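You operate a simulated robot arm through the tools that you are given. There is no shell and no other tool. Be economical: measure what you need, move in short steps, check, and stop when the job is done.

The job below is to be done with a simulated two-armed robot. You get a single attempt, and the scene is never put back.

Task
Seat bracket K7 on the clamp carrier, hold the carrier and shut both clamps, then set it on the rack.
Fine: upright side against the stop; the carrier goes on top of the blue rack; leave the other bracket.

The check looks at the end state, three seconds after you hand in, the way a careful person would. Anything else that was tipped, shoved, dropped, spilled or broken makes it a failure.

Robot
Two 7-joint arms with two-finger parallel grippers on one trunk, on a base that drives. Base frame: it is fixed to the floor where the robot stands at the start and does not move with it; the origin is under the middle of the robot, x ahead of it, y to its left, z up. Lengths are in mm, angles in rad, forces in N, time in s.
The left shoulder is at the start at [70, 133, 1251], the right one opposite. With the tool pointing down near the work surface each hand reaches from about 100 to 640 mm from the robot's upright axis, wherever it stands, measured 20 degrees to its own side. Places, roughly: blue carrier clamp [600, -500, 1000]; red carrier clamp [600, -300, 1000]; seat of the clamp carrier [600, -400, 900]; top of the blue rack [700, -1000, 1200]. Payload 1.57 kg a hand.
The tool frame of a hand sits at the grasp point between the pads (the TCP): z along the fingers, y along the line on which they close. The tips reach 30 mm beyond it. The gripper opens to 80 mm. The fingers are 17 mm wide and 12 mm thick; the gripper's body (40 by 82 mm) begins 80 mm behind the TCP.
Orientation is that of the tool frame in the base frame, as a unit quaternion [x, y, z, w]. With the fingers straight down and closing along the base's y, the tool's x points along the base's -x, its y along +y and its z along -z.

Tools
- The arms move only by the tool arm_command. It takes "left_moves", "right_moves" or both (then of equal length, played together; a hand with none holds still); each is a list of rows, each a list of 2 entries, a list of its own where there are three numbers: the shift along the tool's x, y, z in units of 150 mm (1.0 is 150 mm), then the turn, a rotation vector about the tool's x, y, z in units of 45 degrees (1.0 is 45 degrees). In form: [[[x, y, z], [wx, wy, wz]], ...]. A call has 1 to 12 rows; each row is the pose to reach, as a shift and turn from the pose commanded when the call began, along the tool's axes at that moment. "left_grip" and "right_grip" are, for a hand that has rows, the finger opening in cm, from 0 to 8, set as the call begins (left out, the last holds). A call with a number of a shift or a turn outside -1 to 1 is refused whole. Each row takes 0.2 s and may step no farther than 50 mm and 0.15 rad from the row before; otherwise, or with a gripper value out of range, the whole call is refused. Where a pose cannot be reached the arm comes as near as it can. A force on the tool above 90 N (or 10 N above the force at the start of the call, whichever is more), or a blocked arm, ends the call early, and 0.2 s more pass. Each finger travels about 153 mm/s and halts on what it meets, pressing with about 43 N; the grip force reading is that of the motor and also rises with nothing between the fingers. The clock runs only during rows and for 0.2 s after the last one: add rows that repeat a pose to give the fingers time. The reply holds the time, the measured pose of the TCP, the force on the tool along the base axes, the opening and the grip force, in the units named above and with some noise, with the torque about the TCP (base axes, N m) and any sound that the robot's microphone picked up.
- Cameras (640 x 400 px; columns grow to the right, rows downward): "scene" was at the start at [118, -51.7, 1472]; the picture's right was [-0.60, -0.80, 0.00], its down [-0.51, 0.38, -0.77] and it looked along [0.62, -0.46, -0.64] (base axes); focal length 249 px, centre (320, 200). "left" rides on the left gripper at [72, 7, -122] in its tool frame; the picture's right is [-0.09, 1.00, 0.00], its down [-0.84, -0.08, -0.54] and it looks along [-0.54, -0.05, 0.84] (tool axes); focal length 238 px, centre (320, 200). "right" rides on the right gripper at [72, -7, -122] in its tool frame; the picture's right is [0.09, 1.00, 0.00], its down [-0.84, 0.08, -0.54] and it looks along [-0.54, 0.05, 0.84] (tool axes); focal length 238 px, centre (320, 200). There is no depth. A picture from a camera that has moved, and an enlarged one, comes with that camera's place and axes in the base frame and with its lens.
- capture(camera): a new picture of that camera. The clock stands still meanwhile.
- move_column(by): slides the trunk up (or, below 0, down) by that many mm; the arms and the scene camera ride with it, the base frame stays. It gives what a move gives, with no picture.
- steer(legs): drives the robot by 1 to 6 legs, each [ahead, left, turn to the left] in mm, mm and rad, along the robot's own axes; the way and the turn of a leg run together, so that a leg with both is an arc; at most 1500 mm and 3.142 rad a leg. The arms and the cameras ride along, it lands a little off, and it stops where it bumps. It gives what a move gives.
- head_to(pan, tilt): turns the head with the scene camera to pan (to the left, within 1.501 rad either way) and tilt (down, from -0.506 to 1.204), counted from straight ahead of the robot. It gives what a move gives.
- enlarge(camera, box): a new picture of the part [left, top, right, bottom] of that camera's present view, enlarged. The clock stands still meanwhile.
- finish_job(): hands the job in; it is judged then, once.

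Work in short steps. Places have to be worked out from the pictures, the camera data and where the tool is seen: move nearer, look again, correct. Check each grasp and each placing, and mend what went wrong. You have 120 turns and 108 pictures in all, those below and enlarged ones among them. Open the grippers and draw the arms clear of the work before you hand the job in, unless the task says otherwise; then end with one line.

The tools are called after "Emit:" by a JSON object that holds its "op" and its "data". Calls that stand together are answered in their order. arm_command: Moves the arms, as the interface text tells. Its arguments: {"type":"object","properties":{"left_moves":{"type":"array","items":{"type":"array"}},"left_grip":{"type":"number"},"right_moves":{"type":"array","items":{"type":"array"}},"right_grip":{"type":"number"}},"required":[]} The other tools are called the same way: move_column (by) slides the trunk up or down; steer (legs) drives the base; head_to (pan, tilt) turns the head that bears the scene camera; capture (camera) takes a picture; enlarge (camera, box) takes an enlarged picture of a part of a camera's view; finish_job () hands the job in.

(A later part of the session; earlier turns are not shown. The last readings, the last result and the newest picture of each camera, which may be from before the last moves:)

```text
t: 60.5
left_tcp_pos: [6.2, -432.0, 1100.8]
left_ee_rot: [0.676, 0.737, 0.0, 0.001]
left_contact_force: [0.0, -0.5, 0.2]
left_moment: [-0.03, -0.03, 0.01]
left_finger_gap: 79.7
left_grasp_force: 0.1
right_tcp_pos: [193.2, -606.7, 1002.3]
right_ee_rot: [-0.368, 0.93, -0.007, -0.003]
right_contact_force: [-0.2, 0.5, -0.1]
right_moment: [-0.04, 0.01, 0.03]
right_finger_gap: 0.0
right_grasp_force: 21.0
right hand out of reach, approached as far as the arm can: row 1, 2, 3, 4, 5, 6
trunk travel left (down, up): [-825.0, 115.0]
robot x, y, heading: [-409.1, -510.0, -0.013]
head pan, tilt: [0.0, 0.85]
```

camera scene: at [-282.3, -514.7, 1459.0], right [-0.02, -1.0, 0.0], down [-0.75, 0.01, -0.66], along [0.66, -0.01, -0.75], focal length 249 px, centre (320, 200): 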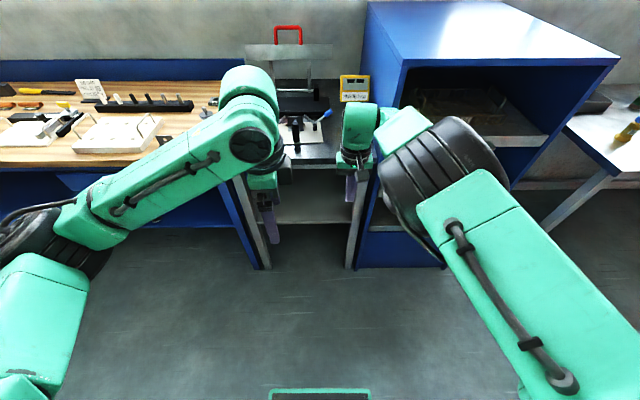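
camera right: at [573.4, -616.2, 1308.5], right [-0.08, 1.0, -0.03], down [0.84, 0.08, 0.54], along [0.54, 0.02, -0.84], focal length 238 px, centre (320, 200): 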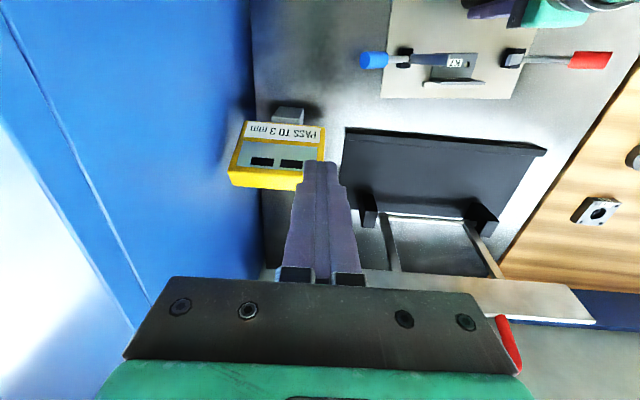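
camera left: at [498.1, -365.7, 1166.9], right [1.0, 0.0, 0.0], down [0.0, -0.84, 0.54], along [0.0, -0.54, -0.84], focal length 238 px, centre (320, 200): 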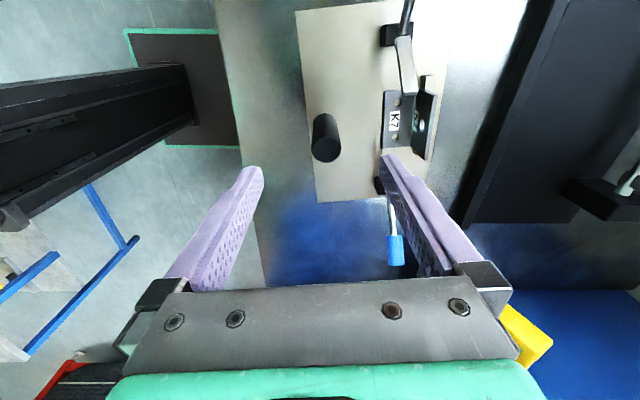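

Row value typo there. I turn the remaining 45° and retry going inward.

Emit:
{"op": "arm_command", "data": {"right_moves": [[[0, 0, 0], [0, 0, -0.18]], [[0, 0, 0], [0, 0, -0.36]], [[0, 0, 0], [0, 0, -0.54]], [[0, 0, 0], [0, 0, -0.72]], [[0, 0, 0], [0, 0, -0.9]], [[0, 0, 0], [0, 0, -1.0]]]}}

Emit:
{"op": "arm_command", "data": {"right_moves": [[[-0.2, 0, 0.1], [0, 0, 0]], [[-0.4, 0.2, 0.1], [0, 0, 0]], [[-0.5, 0.4, 0.1], [0, 0, 0]], [[-0.5, 0.5, 0.1], [0, 0, 0]]]}}

Emit:
{"op": "capture", "data": {"camera": "scene"}}

```text
t: 61.9
left_tcp_pos: [7.0, -432.4, 1100.1]
left_ee_rot: [0.675, 0.738, 0.001, 0.0]
left_contact_force: [-0.3, -0.2, -0.3]
left_moment: [0.01, 0.01, 0.0]
left_finger_gap: 79.8
left_grasp_force: 0.1
right_tcp_pos: [192.0, -611.0, 1001.8]
right_ee_rot: [-0.697, 0.717, -0.004, -0.005]
right_contact_force: [-0.4, 0.7, -0.2]
right_moment: [0.01, 0.02, 0.01]
right_finger_gap: 0.2
right_grasp_force: 21.4
trunk travel left (down, up): [-825.0, 115.0]
robot x, y, heading: [-407.3, -512.1, -0.018]
head pan, tilt: [0.0, 0.85]
```

```text
t: 62.9
left_tcp_pos: [6.4, -430.2, 1101.2]
left_ee_rot: [0.676, 0.737, -0.001, 0.001]
left_contact_force: [0.4, 0.6, -0.5]
left_moment: [-0.04, -0.05, -0.03]
left_finger_gap: 79.8
left_grasp_force: 0.1
right_tcp_pos: [157.7, -516.1, 1006.4]
right_ee_rot: [-0.696, 0.718, -0.004, -0.007]
right_contact_force: [-0.3, 0.9, 0.2]
right_moment: [-0.03, -0.04, -0.01]
right_finger_gap: 0.0
right_grasp_force: 21.2
right hand out of reach, approached as far as the arm can: row 1, 2, 3, 4
trunk travel left (down, up): [-825.0, 115.0]
robot x, y, heading: [-408.3, -508.6, -0.017]
head pan, tilt: [0.0, 0.85]
```

```text
47 pictures are left
camera scene: at [-283.0, -510.1, 1459.1], right [-0.02, -1.0, 0.0], down [-0.75, 0.01, -0.66], along [0.66, -0.01, -0.75], focal length 249 px, centre (320, 200)
```

scene: 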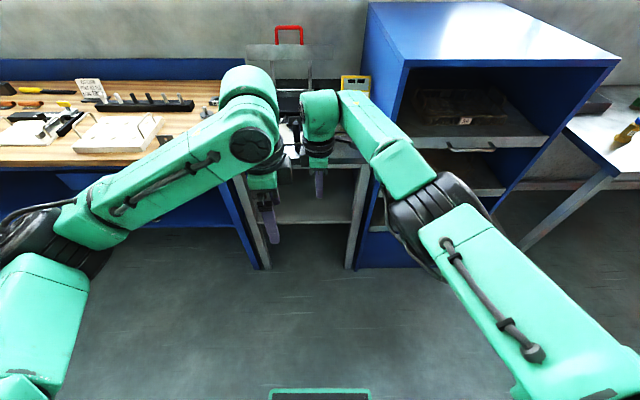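

That works: with -90° yaw the right hand comes inward freely. I test the closer positions needed for the push at rel (493, -40) and (493, -160).

Emit:
{"op": "arm_command", "data": {"right_moves": [[[0.1, 0.2, 0.1], [0, 0, 0]], [[0.2, 0.45, 0.14], [0, 0, 0]], [[0.227, 0.49, 0.14], [0, 0, 0]], [[0.227, 0.49, 0.14], [0, 0, 0]]]}}

Emit:
{"op": "arm_command", "data": {"right_moves": [[[0.3, 0, 0], [0, 0, 0]], [[0.6, 0, 0], [0, 0, 0]], [[0.85, 0, 0], [0, 0, 0]], [[0.85, 0, 0], [0, 0, 0]]]}}

```text
t: 63.9
left_tcp_pos: [7.6, -433.2, 1101.6]
left_ee_rot: [0.676, 0.737, 0.0, 0.001]
left_contact_force: [1.1, -0.4, -0.3]
left_moment: [-0.01, 0.0, 0.01]
left_finger_gap: 80.1
left_grasp_force: 0.1
right_tcp_pos: [159.1, -522.7, 995.2]
right_ee_rot: [-0.696, 0.718, -0.003, -0.006]
right_contact_force: [0.3, 0.1, 0.9]
right_moment: [0.01, 0.01, -0.03]
right_finger_gap: 0.1
right_grasp_force: 21.4
right hand out of reach, approached as far as the arm can: row 1, 2, 3, 4
trunk travel left (down, up): [-825.0, 115.0]
robot x, y, heading: [-411.6, -512.7, -0.018]
head pan, tilt: [0.0, 0.85]
```

```text
t: 64.9
left_tcp_pos: [6.8, -433.8, 1101.2]
left_ee_rot: [0.675, 0.738, 0.0, 0.001]
left_contact_force: [0.5, 0.0, 0.3]
left_moment: [-0.02, 0.01, 0.0]
left_finger_gap: 80.0
left_grasp_force: 0.0
right_tcp_pos: [189.8, -642.8, 995.9]
right_ee_rot: [-0.696, 0.718, -0.003, -0.006]
right_contact_force: [0.8, 0.4, -0.4]
right_moment: [0.0, 0.01, 0.03]
right_finger_gap: 0.0
right_grasp_force: 21.3
right hand out of reach, approached as far as the arm can: row 1, 2, 3, 4
trunk travel left (down, up): [-825.0, 115.0]
robot x, y, heading: [-410.2, -511.7, -0.017]
head pan, tilt: [0.0, 0.85]
```

The inner limit is about 520 mm from the shoulder, so I'll stand at x≈-20. I set the right hand at rel (603, -165) raised to z 1070, then drive in.

Emit:
{"op": "arm_command", "data": {"right_moves": [[[0.1, -0.03, -0.25], [0, 0, 0]], [[0.227, -0.03, -0.49], [0, 0, 0]], [[0.227, -0.03, -0.49], [0, 0, 0]]]}}

Emit:
{"op": "steer", "data": {"legs": [[0, 75, 0.015], [300, 0, 0]]}}

Emit:
{"op": "capture", "data": {"camera": "scene"}}

```text
t: 65.7
left_tcp_pos: [8.7, -432.0, 1100.4]
left_ee_rot: [0.675, 0.738, 0.0, 0.001]
left_contact_force: [-0.2, 0.7, 0.0]
left_moment: [0.01, 0.0, -0.03]
left_finger_gap: 80.0
left_grasp_force: 0.0
right_tcp_pos: [194.1, -676.7, 1069.6]
right_ee_rot: [-0.696, 0.718, -0.002, -0.006]
right_contact_force: [-0.4, 0.3, -1.0]
right_moment: [0.02, 0.02, 0.0]
right_finger_gap: 0.0
right_grasp_force: 21.6
trunk travel left (down, up): [-825.0, 115.0]
robot x, y, heading: [-408.1, -510.3, -0.018]
head pan, tilt: [0.0, 0.85]
```

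```text
t: 68.4
left_tcp_pos: [304.7, -351.1, 1101.1]
left_ee_rot: [0.669, 0.743, 0.001, 0.001]
left_contact_force: [0.1, -0.2, 0.2]
left_moment: [-0.05, -0.03, 0.02]
left_finger_gap: 80.0
left_grasp_force: 0.1
right_tcp_pos: [494.9, -592.1, 1069.2]
right_ee_rot: [-0.703, 0.711, -0.003, -0.006]
right_contact_force: [0.1, -0.6, 0.1]
right_moment: [-0.01, -0.02, -0.04]
right_finger_gap: 0.0
right_grasp_force: 21.6
trunk travel left (down, up): [-825.0, 115.0]
robot x, y, heading: [-107.9, -436.2, 0.005]
head pan, tilt: [0.0, 0.85]
```

```text
46 pictures are left
camera scene: at [15.6, -437.5, 1459.2], right [0.0, -1.0, 0.0], down [-0.75, 0.0, -0.66], along [0.66, 0.0, -0.75], focal length 249 px, centre (320, 200)
```

scene: 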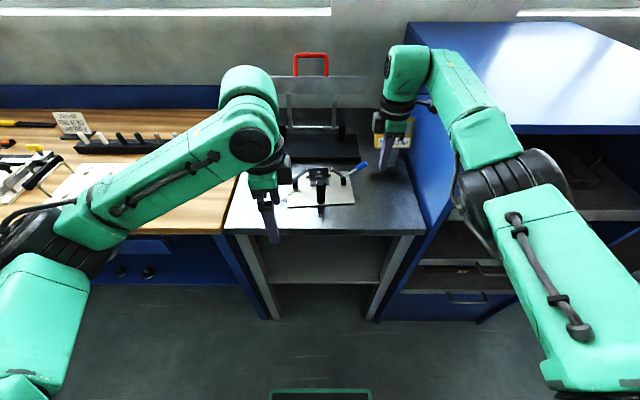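

Both arms are clear of things. I drive the last 88 mm ahead.

Emit:
{"op": "arm_command", "data": {"right_moves": [[[0.1, 0, 0], [0, 0, 0]], [[0.1, 0, 0], [0, 0, 0]]]}}

Emit:
{"op": "steer", "data": {"legs": [[88, 0, 0]]}}

Emit:
{"op": "capture", "data": {"camera": "scene"}}

Emit:
{"op": "capture", "data": {"camera": "right"}}

Emit:
{"op": "capture", "data": {"camera": "left"}}

```text
t: 69.0
left_tcp_pos: [304.6, -349.8, 1101.2]
left_ee_rot: [0.669, 0.743, 0.0, 0.0]
left_contact_force: [0.2, -0.7, 0.1]
left_moment: [0.03, 0.0, 0.0]
left_finger_gap: 79.9
left_grasp_force: 0.1
right_tcp_pos: [497.4, -606.6, 1069.6]
right_ee_rot: [-0.703, 0.711, -0.002, -0.006]
right_contact_force: [-0.7, 0.2, 0.0]
right_moment: [-0.03, 0.04, 0.03]
right_finger_gap: 0.1
right_grasp_force: 21.7
trunk travel left (down, up): [-825.0, 115.0]
robot x, y, heading: [-111.2, -436.0, 0.012]
head pan, tilt: [0.0, 0.85]
```

```text
t: 70.1
left_tcp_pos: [390.6, -349.1, 1101.7]
left_ee_rot: [0.668, 0.744, 0.001, 0.001]
left_contact_force: [-0.3, 0.4, 0.9]
left_moment: [0.02, -0.02, 0.02]
left_finger_gap: 80.1
left_grasp_force: 0.0
right_tcp_pos: [583.2, -604.5, 1071.1]
right_ee_rot: [-0.703, 0.711, -0.003, -0.005]
right_contact_force: [0.1, -0.6, -0.1]
right_moment: [0.01, -0.01, -0.03]
right_finger_gap: 0.0
right_grasp_force: 21.4
trunk travel left (down, up): [-825.0, 115.0]
robot x, y, heading: [-24.2, -434.7, 0.007]
head pan, tilt: [0.0, 0.85]
```

```text
45 pictures are left
camera scene: at [101.9, -436.7, 1459.5], right [0.01, -1.0, 0.0], down [-0.75, 0.0, -0.66], along [0.66, 0.0, -0.75], focal length 249 px, centre (320, 200)
```

scene: 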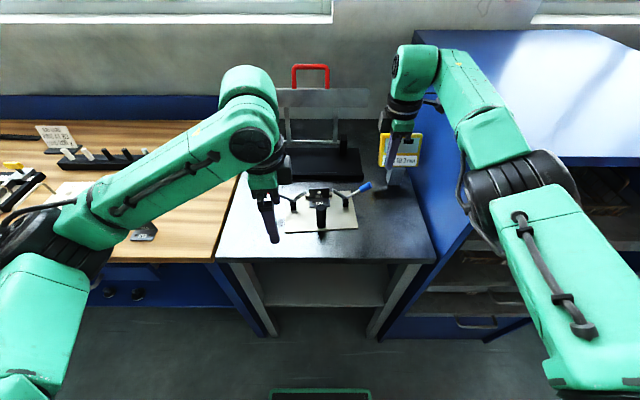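

```text
44 pictures are left
camera right: at [589.4, -675.5, 1194.0], right [-1.0, -0.08, 0.0], down [-0.07, 0.84, 0.53], along [-0.05, 0.53, -0.85], focal length 238 px, centre (320, 200)
```

right: 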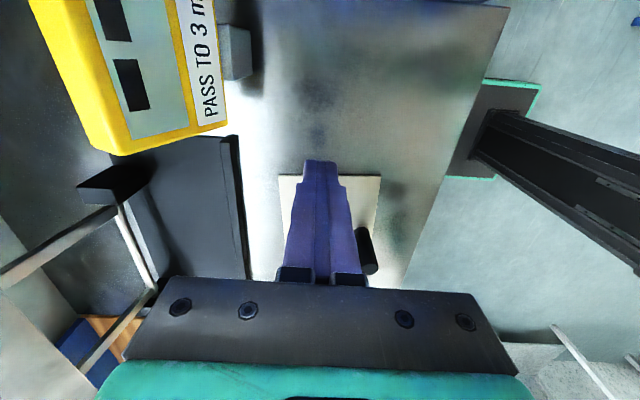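

```text
43 pictures are left
camera left: at [388.3, -278.1, 1224.7], right [1.0, 0.02, 0.0], down [0.01, -0.84, 0.54], along [0.01, -0.54, -0.84], focal length 238 px, centre (320, 200)
```

left: 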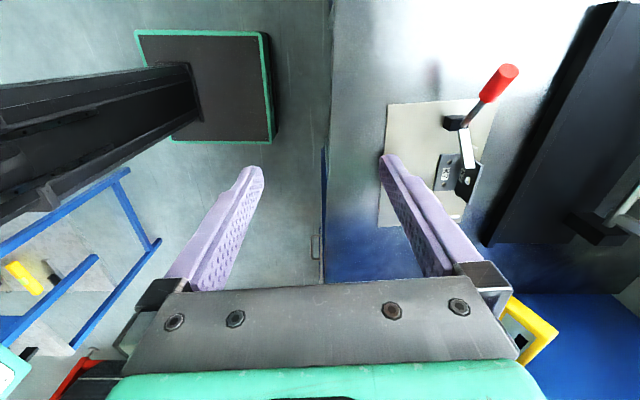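

Now the left hand goes back over the post at about (504, -437).

Emit:
{"op": "arm_command", "data": {"left_moves": [[[-0.2, 0.2, 0], [0, 0, 0]], [[-0.4, 0.4, 0], [0, 0, 0]], [[-0.6, 0.6, 0], [0, 0, 0]], [[-0.664, 0.689, 0.1], [0, 0, 0]], [[-0.664, 0.689, 0.35], [0, 0, 0]], [[-0.664, 0.689, 0.35], [0, 0, 0]]]}}

Emit:
{"op": "capture", "data": {"camera": "left"}}

Emit:
{"op": "enlarge", "data": {"camera": "scene", "box": [250, 130, 430, 260]}}

```text
t: 71.5
left_tcp_pos: [506.5, -437.3, 1047.2]
left_ee_rot: [0.669, 0.744, 0.0, 0.0]
left_contact_force: [0.0, 0.6, 0.8]
left_moment: [-0.01, 0.0, 0.01]
left_finger_gap: 79.9
left_grasp_force: 0.0
right_tcp_pos: [587.5, -604.6, 1069.2]
right_ee_rot: [-0.703, 0.711, -0.002, -0.008]
right_contact_force: [0.4, -0.9, -0.5]
right_moment: [0.0, 0.01, 0.02]
right_finger_gap: 0.0
right_grasp_force: 21.4
trunk travel left (down, up): [-825.0, 115.0]
robot x, y, heading: [-21.8, -433.6, 0.009]
head pan, tilt: [0.0, 0.85]
```

```text
42 pictures are left
camera left: at [505.2, -366.0, 1170.0], right [1.0, 0.02, 0.0], down [0.01, -0.84, 0.54], along [0.01, -0.54, -0.84], focal length 238 px, centre (320, 200)
```

left: 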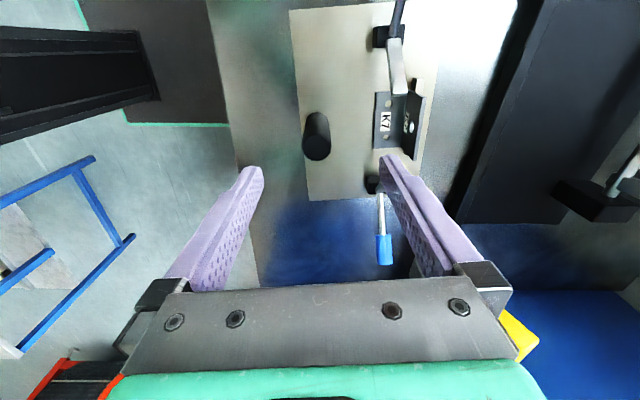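

```text
3.08 times, centred on (340, 195) of scene
camera zoom: at [106.9, -437.0, 1459.0], right [0.01, -1.0, 0.0], down [-0.75, 0.0, -0.66], along [0.66, 0.0, -0.75], focal length 768 px, centre (258, 215)
```

zoom: 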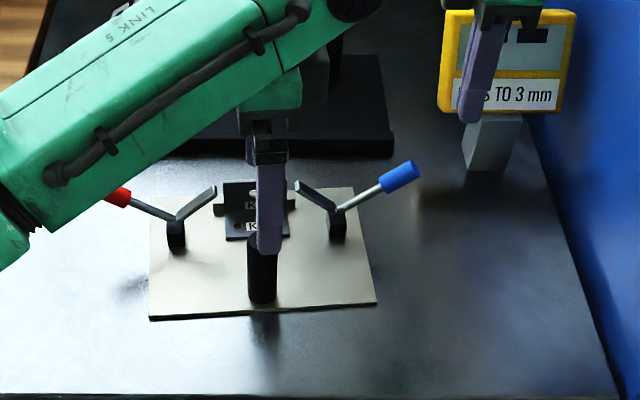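

The post is about 4 mm toward me from the finger centre. I correct, descend and close.

Emit:
{"op": "arm_command", "data": {"left_moves": [[[0, -0.03, 0.2], [0, 0, 0]], [[0, -0.03, 0.45], [0, 0, 0]], [[0, -0.03, 0.65], [0, 0, 0]], [[0, -0.03, 0.65], [0, 0, 0]]]}}

Emit:
{"op": "arm_command", "data": {"left_moves": [[[0, 0, 0], [0, 0, 0]], [[0, 0, 0], [0, 0, 0]], [[0, 0, 0], [0, 0, 0]]], "left_grip": 0}}

Emit:
{"op": "capture", "data": {"camera": "left"}}

Emit:
{"op": "enlarge", "data": {"camera": "scene", "box": [290, 130, 430, 240]}}

```text
t: 72.5
left_tcp_pos: [504.0, -437.0, 951.3]
left_ee_rot: [0.668, 0.744, 0.0, 0.0]
left_contact_force: [-0.2, 0.4, -0.4]
left_moment: [0.01, 0.0, 0.0]
left_finger_gap: 80.2
left_grasp_force: 0.1
right_tcp_pos: [585.9, -604.6, 1069.0]
right_ee_rot: [-0.703, 0.711, -0.003, -0.006]
right_contact_force: [0.3, 0.3, -0.7]
right_moment: [0.06, 0.02, 0.0]
right_finger_gap: 0.1
right_grasp_force: 21.0
trunk travel left (down, up): [-825.0, 115.0]
robot x, y, heading: [-21.0, -435.6, 0.006]
head pan, tilt: [0.0, 0.85]
```

```text
t: 73.3
left_tcp_pos: [503.7, -436.0, 952.1]
left_ee_rot: [0.668, 0.744, 0.001, 0.0]
left_contact_force: [-1.2, -0.3, 1.0]
left_moment: [-0.05, -0.39, -0.02]
left_finger_gap: 25.3
left_grasp_force: 36.8
right_tcp_pos: [586.8, -605.7, 1069.0]
right_ee_rot: [-0.703, 0.711, -0.003, -0.006]
right_contact_force: [0.5, 1.0, 0.2]
right_moment: [0.0, 0.02, 0.0]
right_finger_gap: 0.0
right_grasp_force: 20.7
trunk travel left (down, up): [-825.0, 115.0]
robot x, y, heading: [-23.5, -435.7, 0.004]
head pan, tilt: [0.0, 0.85]
```

```text
40 pictures are left
camera left: at [502.1, -366.4, 1074.0], right [1.0, 0.02, 0.0], down [0.01, -0.84, 0.54], along [0.01, -0.54, -0.84], focal length 238 px, centre (320, 200)
```

left: 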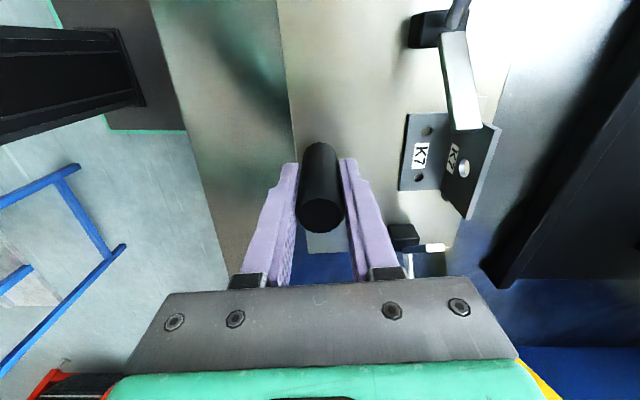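

```text
3.64 times, centred on (360, 185) of scene
camera zoom: at [106.5, -436.8, 1459.0], right [0.01, -1.0, 0.0], down [-0.75, 0.0, -0.66], along [0.66, 0.0, -0.75], focal length 907 px, centre (174, 254)
```

zoom: 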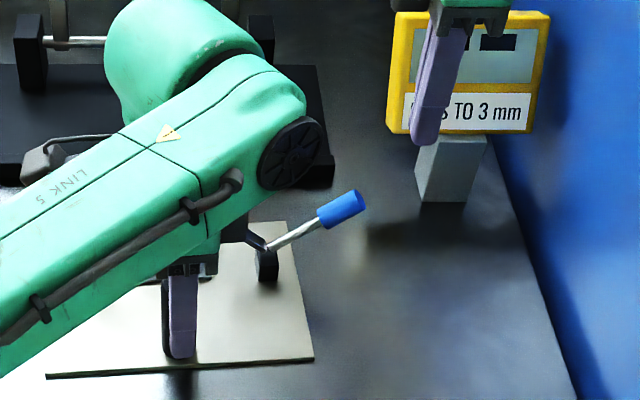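

The left hand holds the post. I lower the right closed fingers outside the blue handle to tip z≈955.

Emit:
{"op": "arm_command", "data": {"right_moves": [[[0, 0, 0.2], [0, 0, 0]], [[0, 0, 0.4], [0, 0, 0]], [[0, 0, 0.56], [0, 0, 0]], [[0, 0, 0.56], [0, 0, 0]]]}}

Emit:
{"op": "enlarge", "data": {"camera": "scene", "box": [290, 130, 430, 240]}}

Emit:
{"op": "capture", "data": {"camera": "right"}}

```text
t: 74.3
left_tcp_pos: [505.8, -436.3, 952.0]
left_ee_rot: [0.667, 0.745, 0.0, 0.0]
left_contact_force: [0.8, 0.6, -0.1]
left_moment: [0.06, 0.14, 0.02]
left_finger_gap: 25.3
left_grasp_force: 37.1
right_tcp_pos: [586.2, -605.7, 985.8]
right_ee_rot: [-0.704, 0.71, -0.002, -0.006]
right_contact_force: [0.1, -0.4, 0.6]
right_moment: [-0.01, 0.02, 0.01]
right_finger_gap: 0.0
right_grasp_force: 20.8
trunk travel left (down, up): [-825.0, 115.0]
robot x, y, heading: [-18.5, -437.6, 0.007]
head pan, tilt: [0.0, 0.85]
```

```text
3.64 times, centred on (360, 185) of scene
camera zoom: at [106.7, -436.7, 1459.0], right [0.01, -1.0, 0.0], down [-0.75, 0.0, -0.66], along [0.66, 0.0, -0.75], focal length 907 px, centre (174, 254)
```

zoom: 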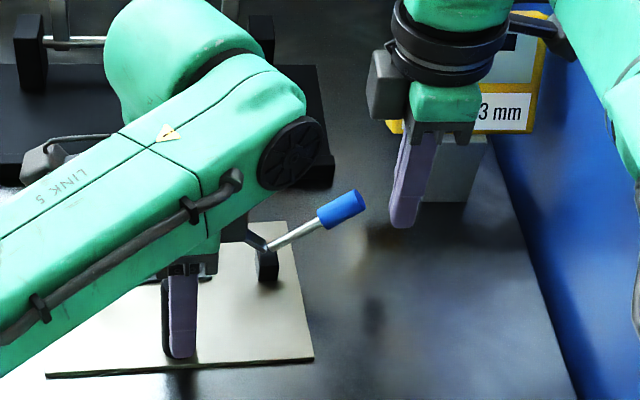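

```text
37 pictures are left
camera right: at [593.5, -676.6, 1108.1], right [-1.0, -0.08, 0.01], down [-0.07, 0.84, 0.53], along [-0.05, 0.53, -0.85], focal length 238 px, centre (320, 200)
```

right: 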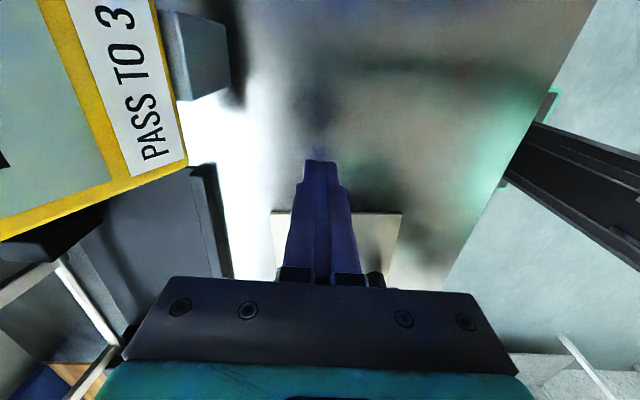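

The finger is aligned in x with the grip, with about a 28 mm gap. I advance inward and watch the force.

Emit:
{"op": "arm_command", "data": {"right_moves": [[[-0.1, 0, 0], [0, 0, 0]], [[-0.17, 0, 0], [0, 0, 0]], [[-0.25, 0, 0], [0, 0, 0]], [[-0.3, 0, 0], [0, 0, 0]], [[-0.3, 0, 0], [0, 0, 0]]]}}

Emit:
{"op": "enlarge", "data": {"camera": "scene", "box": [290, 130, 430, 240]}}

```text
t: 75.5
left_tcp_pos: [503.5, -437.5, 952.1]
left_ee_rot: [0.668, 0.744, 0.0, 0.001]
left_contact_force: [0.2, 1.3, 1.4]
left_moment: [-0.34, 0.41, 0.05]
left_finger_gap: 25.3
left_grasp_force: 36.8
right_tcp_pos: [587.1, -560.6, 984.6]
right_ee_rot: [-0.704, 0.71, -0.001, -0.007]
right_contact_force: [-0.6, -0.4, 0.0]
right_moment: [0.03, -0.04, 0.04]
right_finger_gap: 0.4
right_grasp_force: 21.4
trunk travel left (down, up): [-825.0, 115.0]
robot x, y, heading: [-20.8, -435.0, 0.003]
head pan, tilt: [0.0, 0.85]
```

```text
3.64 times, centred on (360, 185) of scene
camera zoom: at [106.6, -436.7, 1458.9], right [0.01, -1.0, 0.0], down [-0.75, 0.0, -0.66], along [0.66, 0.0, -0.75], focal length 907 px, centre (174, 254)
```

zoom: 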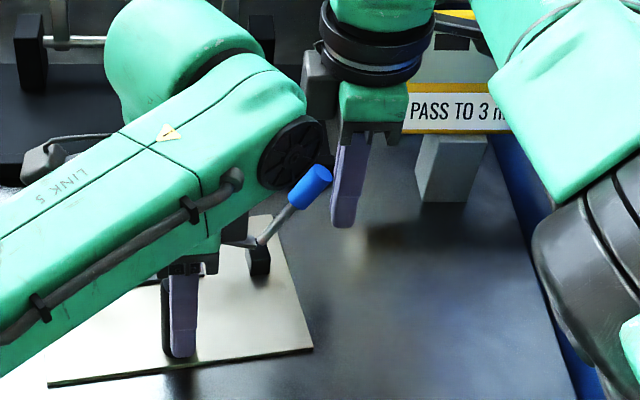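

The handle turns easily, with no force reading. The right gripper body would come near the left wrist, so I tilt the right hand (tips inward), which also pushes the handle on.

Emit:
{"op": "arm_command", "data": {"right_moves": [[[0, 0, -0.02], [0, -0.17, 0]], [[0, 0, -0.04], [0, -0.34, 0]], [[0, 0, -0.06], [0, -0.5, 0]], [[0, 0, -0.08], [0, -0.66, 0]], [[0, 0, -0.08], [0, -0.66, 0]]]}}

Emit:
{"op": "enlarge", "data": {"camera": "scene", "box": [290, 130, 430, 240]}}

```text
t: 76.7
left_tcp_pos: [504.1, -431.9, 951.8]
left_ee_rot: [0.667, 0.745, -0.001, 0.002]
left_contact_force: [1.9, 0.0, 1.5]
left_moment: [0.66, 0.63, -0.08]
left_finger_gap: 25.1
left_grasp_force: 36.8
right_tcp_pos: [586.1, -554.9, 998.2]
right_ee_rot: [-0.682, 0.687, 0.176, 0.176]
right_contact_force: [1.1, -0.9, 0.7]
right_moment: [0.0, 0.04, 0.05]
right_finger_gap: 0.0
right_grasp_force: 21.6
trunk travel left (down, up): [-825.0, 115.0]
robot x, y, heading: [-19.8, -436.5, 0.002]
head pan, tilt: [0.0, 0.85]
```

```text
3.64 times, centred on (360, 185) of scene
camera zoom: at [106.0, -429.8, 1459.1], right [0.01, -1.0, 0.0], down [-0.75, -0.01, -0.66], along [0.66, 0.0, -0.75], focal length 907 px, centre (174, 254)
```

zoom: 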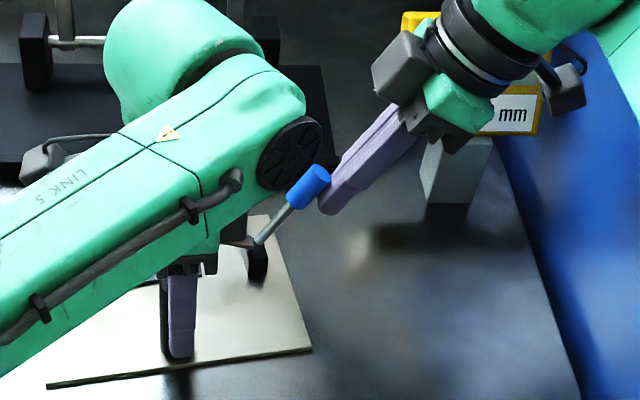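

All readings shifted about +5 mm in y, so something may be pushing the base. I look at the wide view.

Emit:
{"op": "capture", "data": {"camera": "scene"}}

```text
34 pictures are left
camera scene: at [106.0, -429.8, 1459.1], right [0.01, -1.0, 0.0], down [-0.75, -0.01, -0.66], along [0.66, 0.0, -0.75], focal length 249 px, centre (320, 200)
```

scene: 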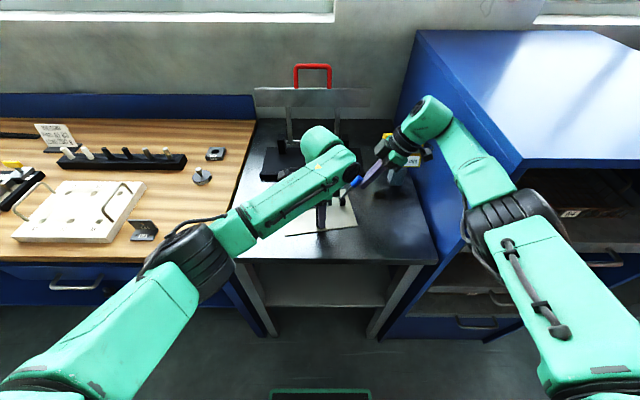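

The tilted right wrist is near the rack's side wall. I push on inward, which moves it away from the rack, and then recheck.

Emit:
{"op": "arm_command", "data": {"right_moves": [[[-0.07, 0, 0.02], [0, 0, 0]], [[-0.14, 0, 0.04], [0, 0, 0]], [[-0.2, 0, 0.06], [0, 0, 0]], [[-0.265, 0, 0.075], [0, 0, 0]], [[-0.265, 0, 0.075], [0, 0, 0]]]}}

Emit:
{"op": "enlarge", "data": {"camera": "scene", "box": [290, 80, 530, 240]}}

```text
t: 77.9
left_tcp_pos: [504.1, -437.6, 952.3]
left_ee_rot: [0.668, 0.744, 0.0, -0.001]
left_contact_force: [0.2, -1.7, 1.1]
left_moment: [0.25, 0.08, -0.17]
left_finger_gap: 25.5
left_grasp_force: 36.7
right_tcp_pos: [587.8, -520.8, 1006.6]
right_ee_rot: [-0.681, 0.688, 0.179, 0.176]
right_contact_force: [-0.8, 0.1, -0.6]
right_moment: [0.0, -0.01, 0.0]
right_finger_gap: 0.0
right_grasp_force: 21.2
trunk travel left (down, up): [-825.0, 115.0]
robot x, y, heading: [-26.8, -435.8, -0.0]
head pan, tilt: [0.0, 0.85]
```

```text
2.50 times, centred on (410, 160) of scene
camera zoom: at [106.3, -437.8, 1459.0], right [0.01, -1.0, 0.0], down [-0.75, 0.0, -0.66], along [0.66, 0.0, -0.75], focal length 624 px, centre (95, 300)
```

zoom: 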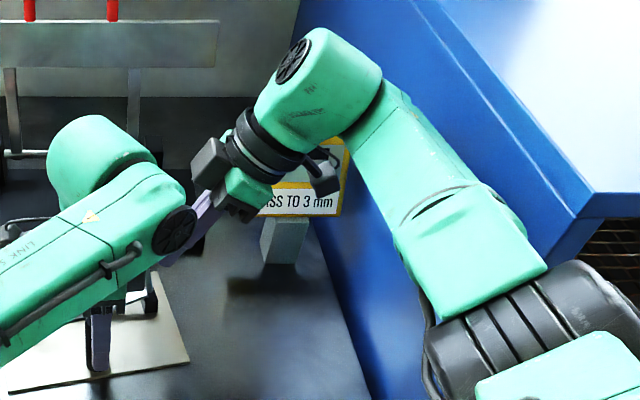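

The readings returned to normal and the rack corner is where it was. The left camera should show the blue clamp's state.

Emit:
{"op": "enlarge", "data": {"camera": "left", "box": [340, 80, 520, 290]}}

Emit:
{"op": "capture", "data": {"camera": "right"}}

```text
1.90 times, centred on (430, 185) of left
camera zoom: at [502.0, -367.3, 1074.3], right [1.0, 0.02, 0.0], down [0.01, -0.84, 0.54], along [0.01, -0.54, -0.84], focal length 454 px, centre (110, 229)
```

zoom: 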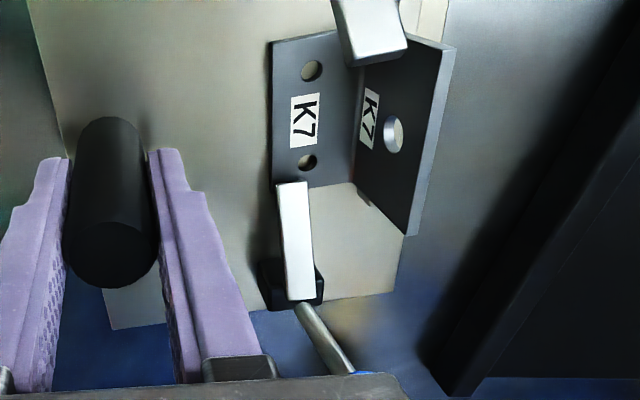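

```text
31 pictures are left
camera right: at [592.1, -643.9, 1077.6], right [-1.0, -0.07, -0.04], down [-0.07, 0.47, 0.88], along [-0.04, 0.88, -0.47], focal length 238 px, centre (320, 200)
```

right: 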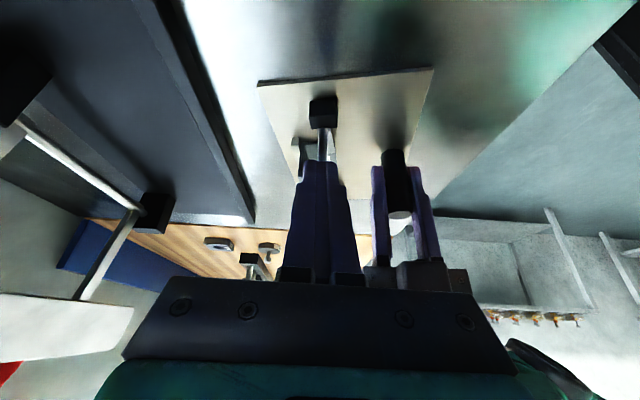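

The blue arm is swinging down onto K7's flange. I push a bit further.

Emit:
{"op": "arm_command", "data": {"right_moves": [[[-0.05, 0, 0.025], [0, 0, 0]], [[-0.09, 0, 0.05], [0, 0, 0]], [[-0.09, 0, 0.05], [0, 0, 0]]]}}

Emit:
{"op": "enlarge", "data": {"camera": "left", "box": [340, 80, 520, 290]}}

```text
t: 78.7
left_tcp_pos: [503.3, -435.5, 951.9]
left_ee_rot: [0.667, 0.745, 0.001, -0.001]
left_contact_force: [-0.9, 12.7, 1.8]
left_moment: [0.71, 0.27, 0.28]
left_finger_gap: 25.7
left_grasp_force: 36.2
right_tcp_pos: [585.5, -505.4, 1007.1]
right_ee_rot: [-0.681, 0.689, 0.177, 0.175]
right_contact_force: [2.6, -10.3, 1.2]
right_moment: [-0.2, -0.08, -0.1]
right_finger_gap: 0.0
right_grasp_force: 21.9
trunk travel left (down, up): [-825.0, 115.0]
robot x, y, heading: [-22.9, -441.7, 0.004]
head pan, tilt: [0.0, 0.85]
```

```text
1.90 times, centred on (430, 185) of left
camera zoom: at [501.9, -364.9, 1074.5], right [1.0, 0.02, 0.0], down [0.01, -0.84, 0.54], along [0.01, -0.54, -0.84], focal length 454 px, centre (110, 229)
```

zoom: 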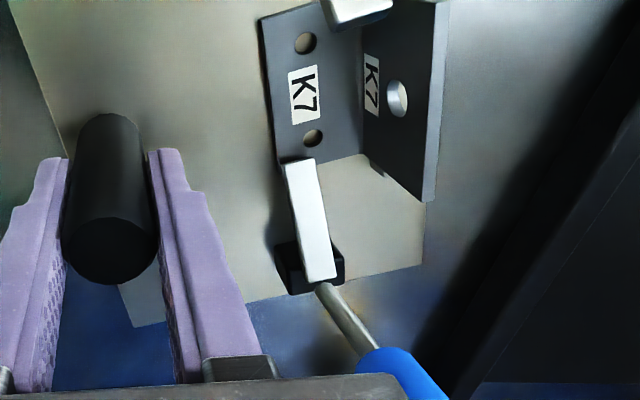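

Now there is about 10 N and the carrier has yawed a little about the round post. I look closely at whether the arm is already down on the flange.

Emit:
{"op": "enlarge", "data": {"camera": "left", "box": [405, 110, 475, 195]}}

Emit:
{"op": "enlarge", "data": {"camera": "right", "box": [270, 60, 440, 240]}}

```text
4.71 times, centred on (440, 152) of left
camera zoom: at [501.9, -364.9, 1074.5], right [1.0, 0.02, 0.0], down [0.01, -0.84, 0.54], along [0.01, -0.54, -0.84], focal length 1122 px, centre (-245, 424)
```

zoom: 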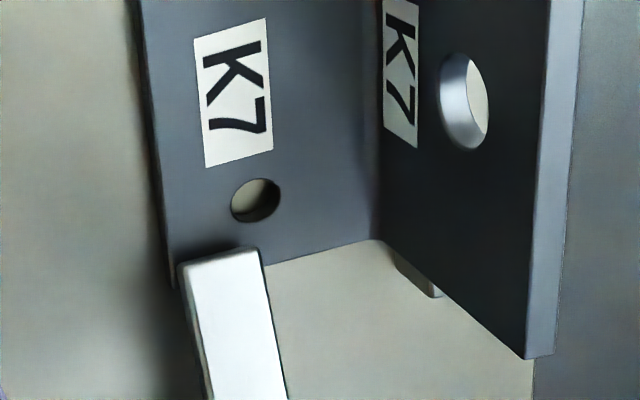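

```text
2.22 times, centred on (355, 150) of right
camera zoom: at [591.9, -627.1, 1078.0], right [-1.0, -0.07, -0.04], down [-0.07, 0.47, 0.88], along [-0.04, 0.88, -0.47], focal length 530 px, centre (242, 311)
```

zoom: 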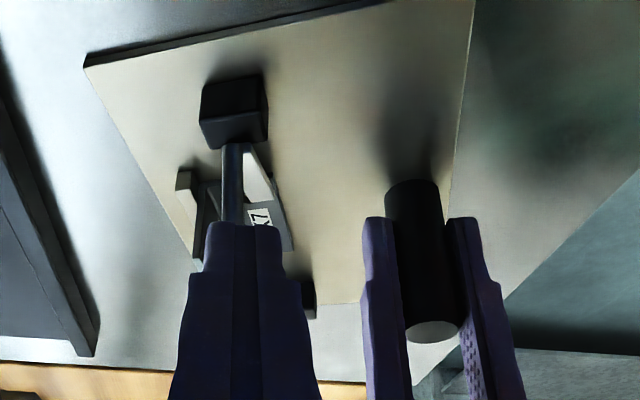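

The arm tip is at the flange, perhaps not latched yet. I push 8 mm more, watching for a click or for the force to rise.

Emit:
{"op": "arm_command", "data": {"right_moves": [[[-0.025, 0, 0.013], [0, 0, 0]], [[-0.048, 0, 0.026], [0, 0, 0]], [[-0.048, 0, 0.026], [0, 0, 0]]]}}

Emit:
{"op": "enlarge", "data": {"camera": "left", "box": [340, 80, 520, 290]}}

```text
t: 79.5
left_tcp_pos: [503.5, -438.4, 953.7]
left_ee_rot: [0.668, 0.744, -0.001, 0.001]
left_contact_force: [1.6, 2.9, 0.1]
left_moment: [-0.39, 0.51, 0.08]
left_finger_gap: 25.6
left_grasp_force: 36.8
right_tcp_pos: [587.1, -496.5, 1006.6]
right_ee_rot: [-0.68, 0.689, 0.178, 0.176]
right_contact_force: [-2.2, -2.9, 0.5]
right_moment: [-0.06, 0.0, 0.02]
right_finger_gap: 0.0
right_grasp_force: 20.9
trunk travel left (down, up): [-825.0, 115.0]
robot x, y, heading: [-22.6, -437.9, 0.003]
head pan, tilt: [0.0, 0.85]
```

```text
1.90 times, centred on (430, 185) of left
camera zoom: at [502.1, -366.7, 1074.0], right [1.0, 0.01, 0.0], down [0.01, -0.84, 0.54], along [0.01, -0.54, -0.84], focal length 454 px, centre (110, 229)
```

zoom: 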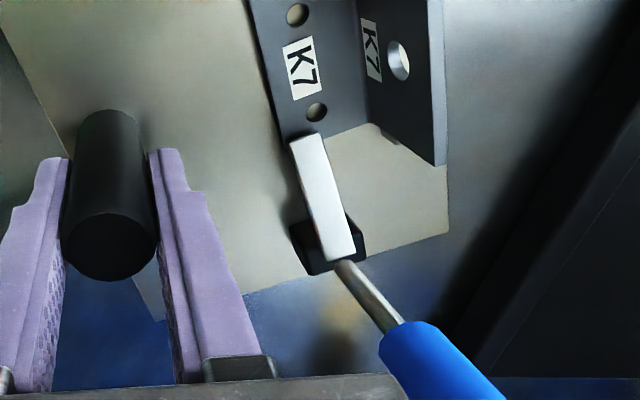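

The arm no longer turns; the carrier only yaws about the post, so the arm appears to be down on the flange. I back off a little, raise the right hand, and check that the clamp stays.

Emit:
{"op": "arm_command", "data": {"right_moves": [[[0.06, 0, -0.035], [0, 0, 0]], [[0.12, 0, -0.07], [0, 0, 0]], [[0.02, 0, -0.24], [0, 0, 0]], [[-0.08, 0, -0.42], [0, 0.17, 0]], [[-0.1, 0, -0.5], [0, 0.34, 0]], [[-0.1, 0, -0.5], [0, 0.5, 0]], [[-0.1, 0, -0.5], [0, 0.66, 0]]]}}

Emit:
{"op": "enlarge", "data": {"camera": "left", "box": [340, 80, 520, 290]}}

Emit:
{"op": "enlarge", "data": {"camera": "right", "box": [220, 60, 460, 290]}}

```text
t: 81.1
left_tcp_pos: [503.3, -438.4, 951.7]
left_ee_rot: [0.668, 0.744, 0.001, 0.0]
left_contact_force: [-2.4, 2.0, 1.7]
left_moment: [-0.38, 0.42, -0.08]
left_finger_gap: 25.5
left_grasp_force: 37.1
right_tcp_pos: [584.4, -521.0, 1080.0]
right_ee_rot: [-0.704, 0.711, -0.003, -0.007]
right_contact_force: [-0.4, -0.4, 0.6]
right_moment: [-0.04, 0.02, -0.03]
right_finger_gap: 0.0
right_grasp_force: 21.0
right hand out of reach, approached as far as the arm can: row 7
trunk travel left (down, up): [-825.0, 115.0]
robot x, y, heading: [-22.0, -437.4, 0.011]
head pan, tilt: [0.0, 0.85]
```

```text
1.90 times, centred on (430, 185) of left
camera zoom: at [502.2, -366.2, 1074.3], right [1.0, 0.02, 0.0], down [0.01, -0.84, 0.54], along [0.01, -0.54, -0.84], focal length 454 px, centre (110, 229)
```

zoom: 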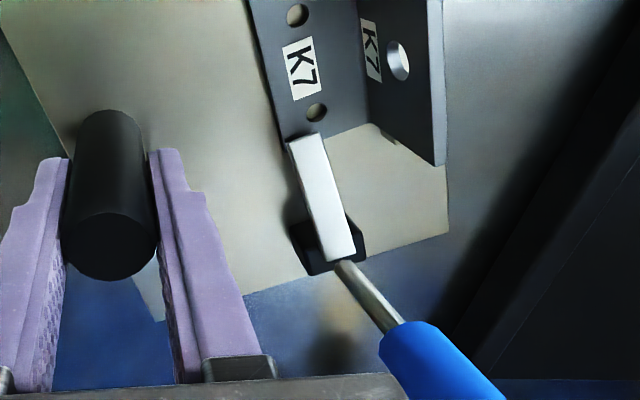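

```text
1.74 times, centred on (340, 175) of right
camera zoom: at [589.9, -592.0, 1202.5], right [-1.0, -0.08, 0.01], down [-0.07, 0.84, 0.53], along [-0.05, 0.53, -0.85], focal length 414 px, centre (285, 244)
```

zoom: 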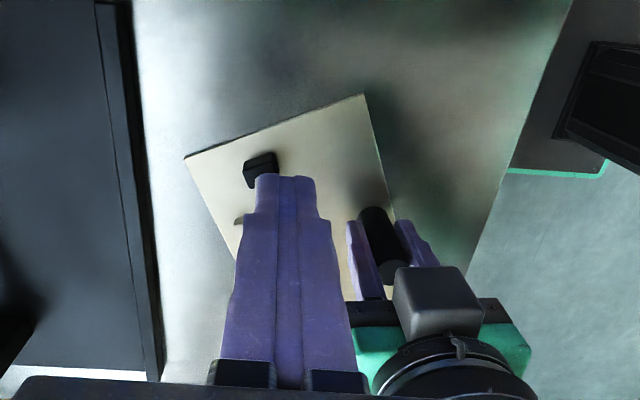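

The blue clamp stays shut. Since the handles turn with very little force, the left hand can shut red next. First I raise the right hand well clear.

Emit:
{"op": "arm_command", "data": {"right_moves": [[[0.05, -0.1, -0.3], [0, 0, 0]], [[0.15, -0.2, -0.6], [0, 0, 0]], [[0.3, -0.2, -0.9], [0, 0, 0]], [[0.5, -0.2, -1.0], [0, 0, 0]], [[0.6, -0.2, -1.0], [0, 0, 0]], [[0.6, -0.2, -1.0], [0, 0, 0]]]}}

Emit:
{"op": "arm_command", "data": {"left_moves": [[[0, 0, 0], [0, 0, 0]], [[0, 0, 0], [0, 0, 0]], [[0, 0, -0.25], [0, 0, 0]], [[0, 0, -0.55], [0, 0, 0]], [[0, 0, -0.85], [0, 0, 0]], [[0.3, 0, -0.9], [0, 0, 0]], [[0.6, 0.1, -0.9], [0, 0, 0]], [[0.9, 0.2, -0.9], [0, 0, 0]], [[0.9, 0.2, -0.9], [0, 0, 0]]], "left_grip": 8}}

Emit:
{"op": "enlarge", "data": {"camera": "scene", "box": [240, 140, 400, 260]}}

Emit:
{"op": "capture", "data": {"camera": "left"}}

```text
refused: row 3 steps farther than a row can; nothing moved
```

```text
t: 83.1
left_tcp_pos: [521.3, -298.5, 1087.6]
left_ee_rot: [0.668, 0.744, 0.0, 0.0]
left_contact_force: [0.3, 0.1, 0.2]
left_moment: [-0.03, -0.04, -0.02]
left_finger_gap: 79.8
left_grasp_force: 0.0
right_tcp_pos: [584.4, -521.1, 1078.7]
right_ee_rot: [-0.704, 0.711, -0.002, -0.006]
right_contact_force: [0.1, -0.2, -0.4]
right_moment: [-0.01, 0.0, 0.0]
right_finger_gap: 0.2
right_grasp_force: 21.7
trunk travel left (down, up): [-825.0, 115.0]
robot x, y, heading: [-23.2, -439.9, 0.008]
head pan, tilt: [0.0, 0.85]
```

```text
3.33 times, centred on (320, 200) of scene
camera zoom: at [106.5, -436.9, 1459.0], right [0.01, -1.0, 0.0], down [-0.75, 0.0, -0.66], along [0.66, 0.0, -0.75], focal length 831 px, centre (320, 200)
```

zoom: 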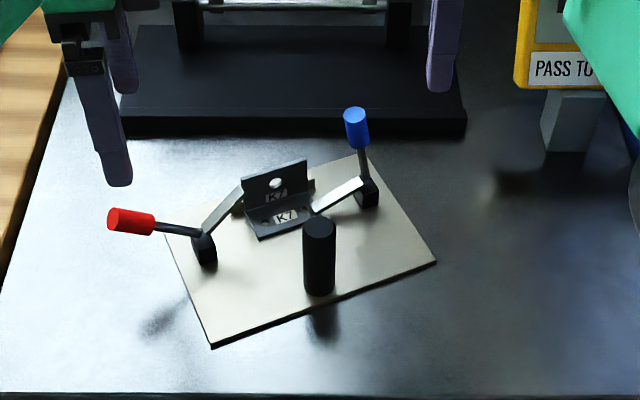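

```text
23 pictures are left
camera left: at [519.3, -227.5, 1209.5], right [1.0, 0.02, 0.0], down [0.01, -0.84, 0.54], along [0.01, -0.54, -0.84], focal length 238 px, centre (320, 200)
```

left: 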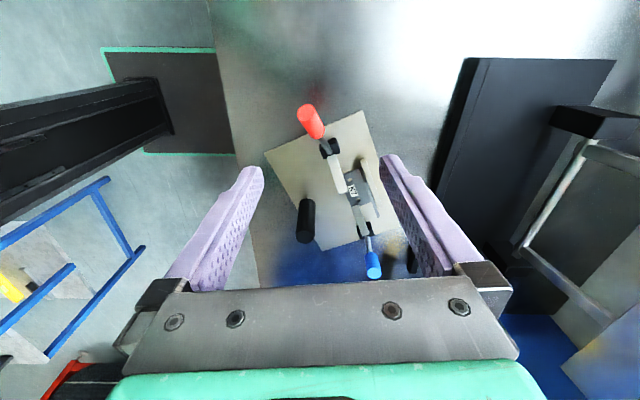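

The blue arm resolves to z≈908 at its tip, so it is on the flange and shut. The carrier is now yawed about 22°, with the red pivot at about (533, -341). I place the closed left hand outside the red handle, with its yaw aligned to the carrier.

Emit:
{"op": "arm_command", "data": {"left_moves": [[[0.12, -0.05, 0], [0, 0, -0.18]], [[0.25, -0.1, 0], [0, 0, -0.356]], [[0.36, -0.127, 0], [0, 0, -0.356]], [[0.36, -0.127, 0.2], [0, 0, -0.356]], [[0.36, -0.127, 0.2], [0, 0, -0.356]]], "left_grip": 0}}

Emit:
{"op": "enlarge", "data": {"camera": "scene", "box": [220, 140, 380, 260]}}

```text
t: 84.3
left_tcp_pos: [495.6, -246.5, 1059.8]
left_ee_rot: [0.558, 0.83, 0.0, 0.001]
left_contact_force: [0.0, 0.3, 0.8]
left_moment: [0.01, 0.0, -0.01]
left_finger_gap: 0.0
left_grasp_force: 21.5
right_tcp_pos: [584.4, -521.1, 1080.4]
right_ee_rot: [-0.703, 0.711, -0.002, -0.006]
right_contact_force: [0.3, -0.5, -0.5]
right_moment: [-0.02, 0.0, 0.0]
right_finger_gap: 0.0
right_grasp_force: 21.2
trunk travel left (down, up): [-825.0, 115.0]
robot x, y, heading: [-19.5, -437.6, 0.002]
head pan, tilt: [0.0, 0.85]
```

```text
3.33 times, centred on (300, 200) of scene
camera zoom: at [106.5, -436.8, 1459.0], right [0.01, -1.0, 0.0], down [-0.75, 0.0, -0.66], along [0.66, 0.0, -0.75], focal length 831 px, centre (387, 200)
```

zoom: 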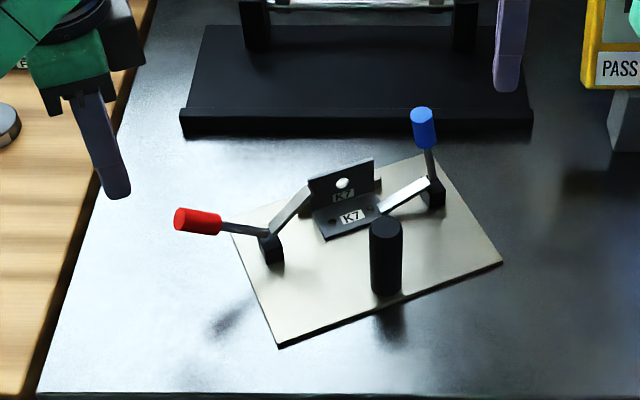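

The finger is on the handle's line and outside it. I descend, then tilt and push the handle inward.

Emit:
{"op": "arm_command", "data": {"left_moves": [[[0, -0.027, 0.25], [0, 0, 0]], [[0, -0.027, 0.48], [0, 0, 0]], [[-0.08, -0.027, 0.47], [0, -0.17, 0]], [[-0.16, -0.027, 0.45], [0, -0.34, 0]], [[-0.24, -0.027, 0.43], [0, -0.5, 0]], [[-0.32, -0.027, 0.41], [0, -0.66, 0]], [[-0.4, -0.027, 0.39], [0, -0.66, 0]], [[-0.4, -0.027, 0.39], [0, -0.66, 0]]]}}

Emit:
{"op": "enlarge", "data": {"camera": "scene", "box": [220, 140, 380, 260]}}

```text
t: 86.1
left_tcp_pos: [514.1, -306.0, 998.4]
left_ee_rot: [0.539, 0.802, -0.143, 0.213]
left_contact_force: [-0.2, 0.6, -1.3]
left_moment: [0.03, 0.05, -0.06]
left_finger_gap: 0.0
left_grasp_force: 21.6
right_tcp_pos: [583.4, -519.8, 1080.1]
right_ee_rot: [-0.703, 0.711, -0.003, -0.006]
right_contact_force: [-0.2, 0.3, 0.6]
right_moment: [-0.03, 0.02, 0.03]
right_finger_gap: 0.0
right_grasp_force: 21.6
trunk travel left (down, up): [-825.0, 115.0]
robot x, y, heading: [-22.1, -435.3, 0.008]
head pan, tilt: [0.0, 0.85]
```

```text
3.33 times, centred on (300, 200) of scene
camera zoom: at [106.7, -436.2, 1459.0], right [0.01, -1.0, 0.0], down [-0.75, 0.0, -0.66], along [0.66, 0.0, -0.75], focal length 831 px, centre (387, 200)
```

zoom: 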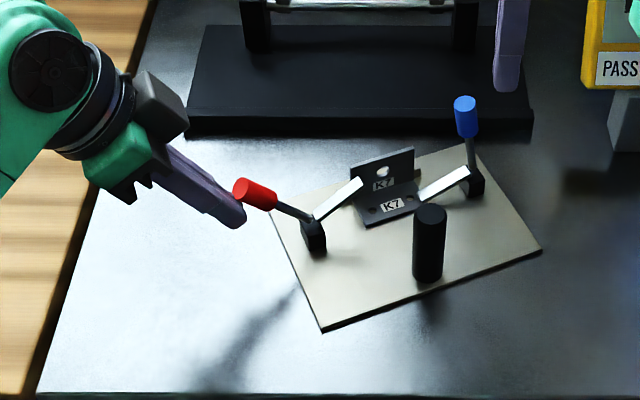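

The hinge is stiffer than the carrier's friction, so the carrier slid about 35 mm; it must be held. I withdraw the left hand, back up 55 mm so that the right hand can reach the post, and have the right hand hold it.

Emit:
{"op": "arm_command", "data": {"left_moves": [[[0.17, 0, -0.1], [0, 0, 0]], [[0.3, 0, -0.17], [0, 0, 0]], [[0.2, 0, -0.4], [0, 0, 0]], [[0.2, 0, -0.4], [0, 0, 0]]]}}

Emit:
{"op": "steer", "data": {"legs": [[-55, 0, 0]]}}

Emit:
{"op": "arm_command", "data": {"right_moves": [[[-0.15, 0, 0], [0, 0, 0]], [[-0.3, 0, 0], [0, 0, 0]], [[-0.35, 0.02, 0], [0, 0, 0]], [[-0.35, 0.02, 0], [0, 0, 0]]], "right_grip": 8}}

Emit:
{"op": "capture", "data": {"camera": "right"}}

```text
t: 87.1
left_tcp_pos: [491.9, -253.3, 1036.1]
left_ee_rot: [0.54, 0.802, -0.142, 0.213]
left_contact_force: [-0.3, -0.5, 0.1]
left_moment: [-0.01, -0.01, 0.02]
left_finger_gap: 0.1
left_grasp_force: 21.0
right_tcp_pos: [584.6, -520.8, 1078.9]
right_ee_rot: [-0.704, 0.71, -0.003, -0.006]
right_contact_force: [-0.7, 0.0, 0.3]
right_moment: [0.03, 0.0, -0.03]
right_finger_gap: 0.1
right_grasp_force: 21.4
trunk travel left (down, up): [-825.0, 115.0]
robot x, y, heading: [-22.0, -436.7, 0.004]
head pan, tilt: [0.0, 0.85]
```

```text
t: 88.0
left_tcp_pos: [443.4, -254.9, 1032.1]
left_ee_rot: [0.539, 0.803, -0.145, 0.21]
left_contact_force: [0.1, -0.2, -0.8]
left_moment: [-0.01, 0.03, -0.01]
left_finger_gap: 0.1
left_grasp_force: 21.0
right_tcp_pos: [535.5, -521.0, 1075.5]
right_ee_rot: [-0.703, 0.711, 0.001, -0.009]
right_contact_force: [0.7, 0.8, 0.1]
right_moment: [0.02, 0.07, 0.0]
right_finger_gap: 0.2
right_grasp_force: 21.2
trunk travel left (down, up): [-825.0, 115.0]
robot x, y, heading: [-75.9, -435.9, 0.006]
head pan, tilt: [0.0, 0.85]
```

```text
t: 89.0
left_tcp_pos: [437.3, -252.2, 1034.8]
left_ee_rot: [0.539, 0.802, -0.143, 0.214]
left_contact_force: [-0.1, 0.5, 0.1]
left_moment: [-0.03, -0.01, 0.0]
left_finger_gap: 0.3
left_grasp_force: 21.8
right_tcp_pos: [514.9, -465.2, 1076.7]
right_ee_rot: [-0.704, 0.71, -0.003, -0.006]
right_contact_force: [0.2, 0.6, 0.5]
right_moment: [-0.01, 0.01, 0.04]
right_finger_gap: 80.0
right_grasp_force: 0.1
right hand out of reach, approached as far as the arm can: row 1, 2, 3, 4
trunk travel left (down, up): [-825.0, 115.0]
robot x, y, heading: [-76.9, -437.5, 0.007]
head pan, tilt: [0.0, 0.85]
```

```text
20 pictures are left
camera right: at [521.3, -536.2, 1199.3], right [-1.0, -0.08, 0.01], down [-0.07, 0.84, 0.53], along [-0.05, 0.53, -0.85], focal length 238 px, centre (320, 200)
```

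right: 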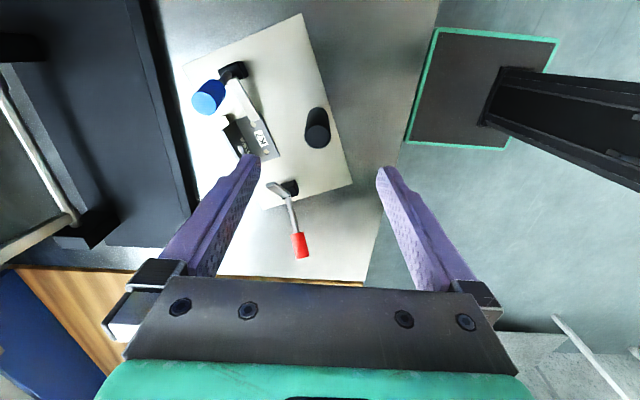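

The post is at about (517, -469), nearly centred in the right hand. I narrow the opening to 5 cm, descend and grip.

Emit:
{"op": "arm_command", "data": {"right_moves": [[[0.03, -0.013, 0.15], [0, 0, 0]], [[0.03, -0.013, 0.45], [0, 0, 0]], [[0.03, -0.013, 0.7], [0, 0, 0]], [[0.03, -0.013, 0.82], [0, 0, 0]], [[0.03, -0.013, 0.82], [0, 0, 0]]], "right_grip": 5}}

Emit:
{"op": "capture", "data": {"camera": "right"}}

```text
t: 90.2
left_tcp_pos: [437.6, -252.6, 1034.1]
left_ee_rot: [0.539, 0.802, -0.144, 0.212]
left_contact_force: [-0.8, 0.2, 0.0]
left_moment: [0.02, 0.01, 0.01]
left_finger_gap: 0.0
left_grasp_force: 20.4
right_tcp_pos: [511.6, -473.5, 954.6]
right_ee_rot: [-0.703, 0.711, -0.004, -0.005]
right_contact_force: [-0.2, 0.3, -0.5]
right_moment: [-0.02, 0.02, 0.0]
right_finger_gap: 49.8
right_grasp_force: 0.1
right hand out of reach, approached as far as the arm can: row 4, 5
trunk travel left (down, up): [-825.0, 115.0]
robot x, y, heading: [-75.0, -437.1, 0.004]
head pan, tilt: [0.0, 0.85]
```

```text
19 pictures are left
camera right: at [517.5, -543.6, 1077.0], right [-1.0, -0.08, 0.01], down [-0.07, 0.84, 0.53], along [-0.05, 0.53, -0.85], focal length 238 px, centre (320, 200)
```

right: 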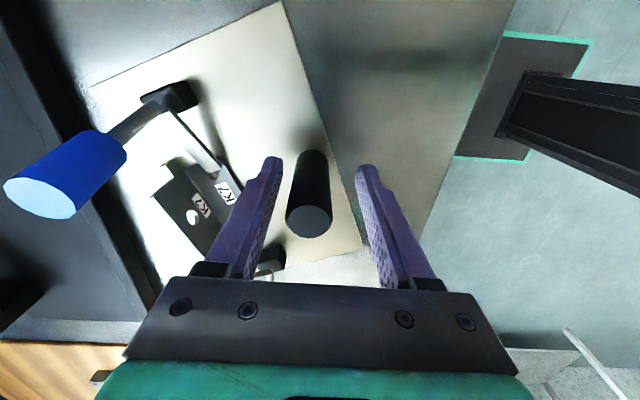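

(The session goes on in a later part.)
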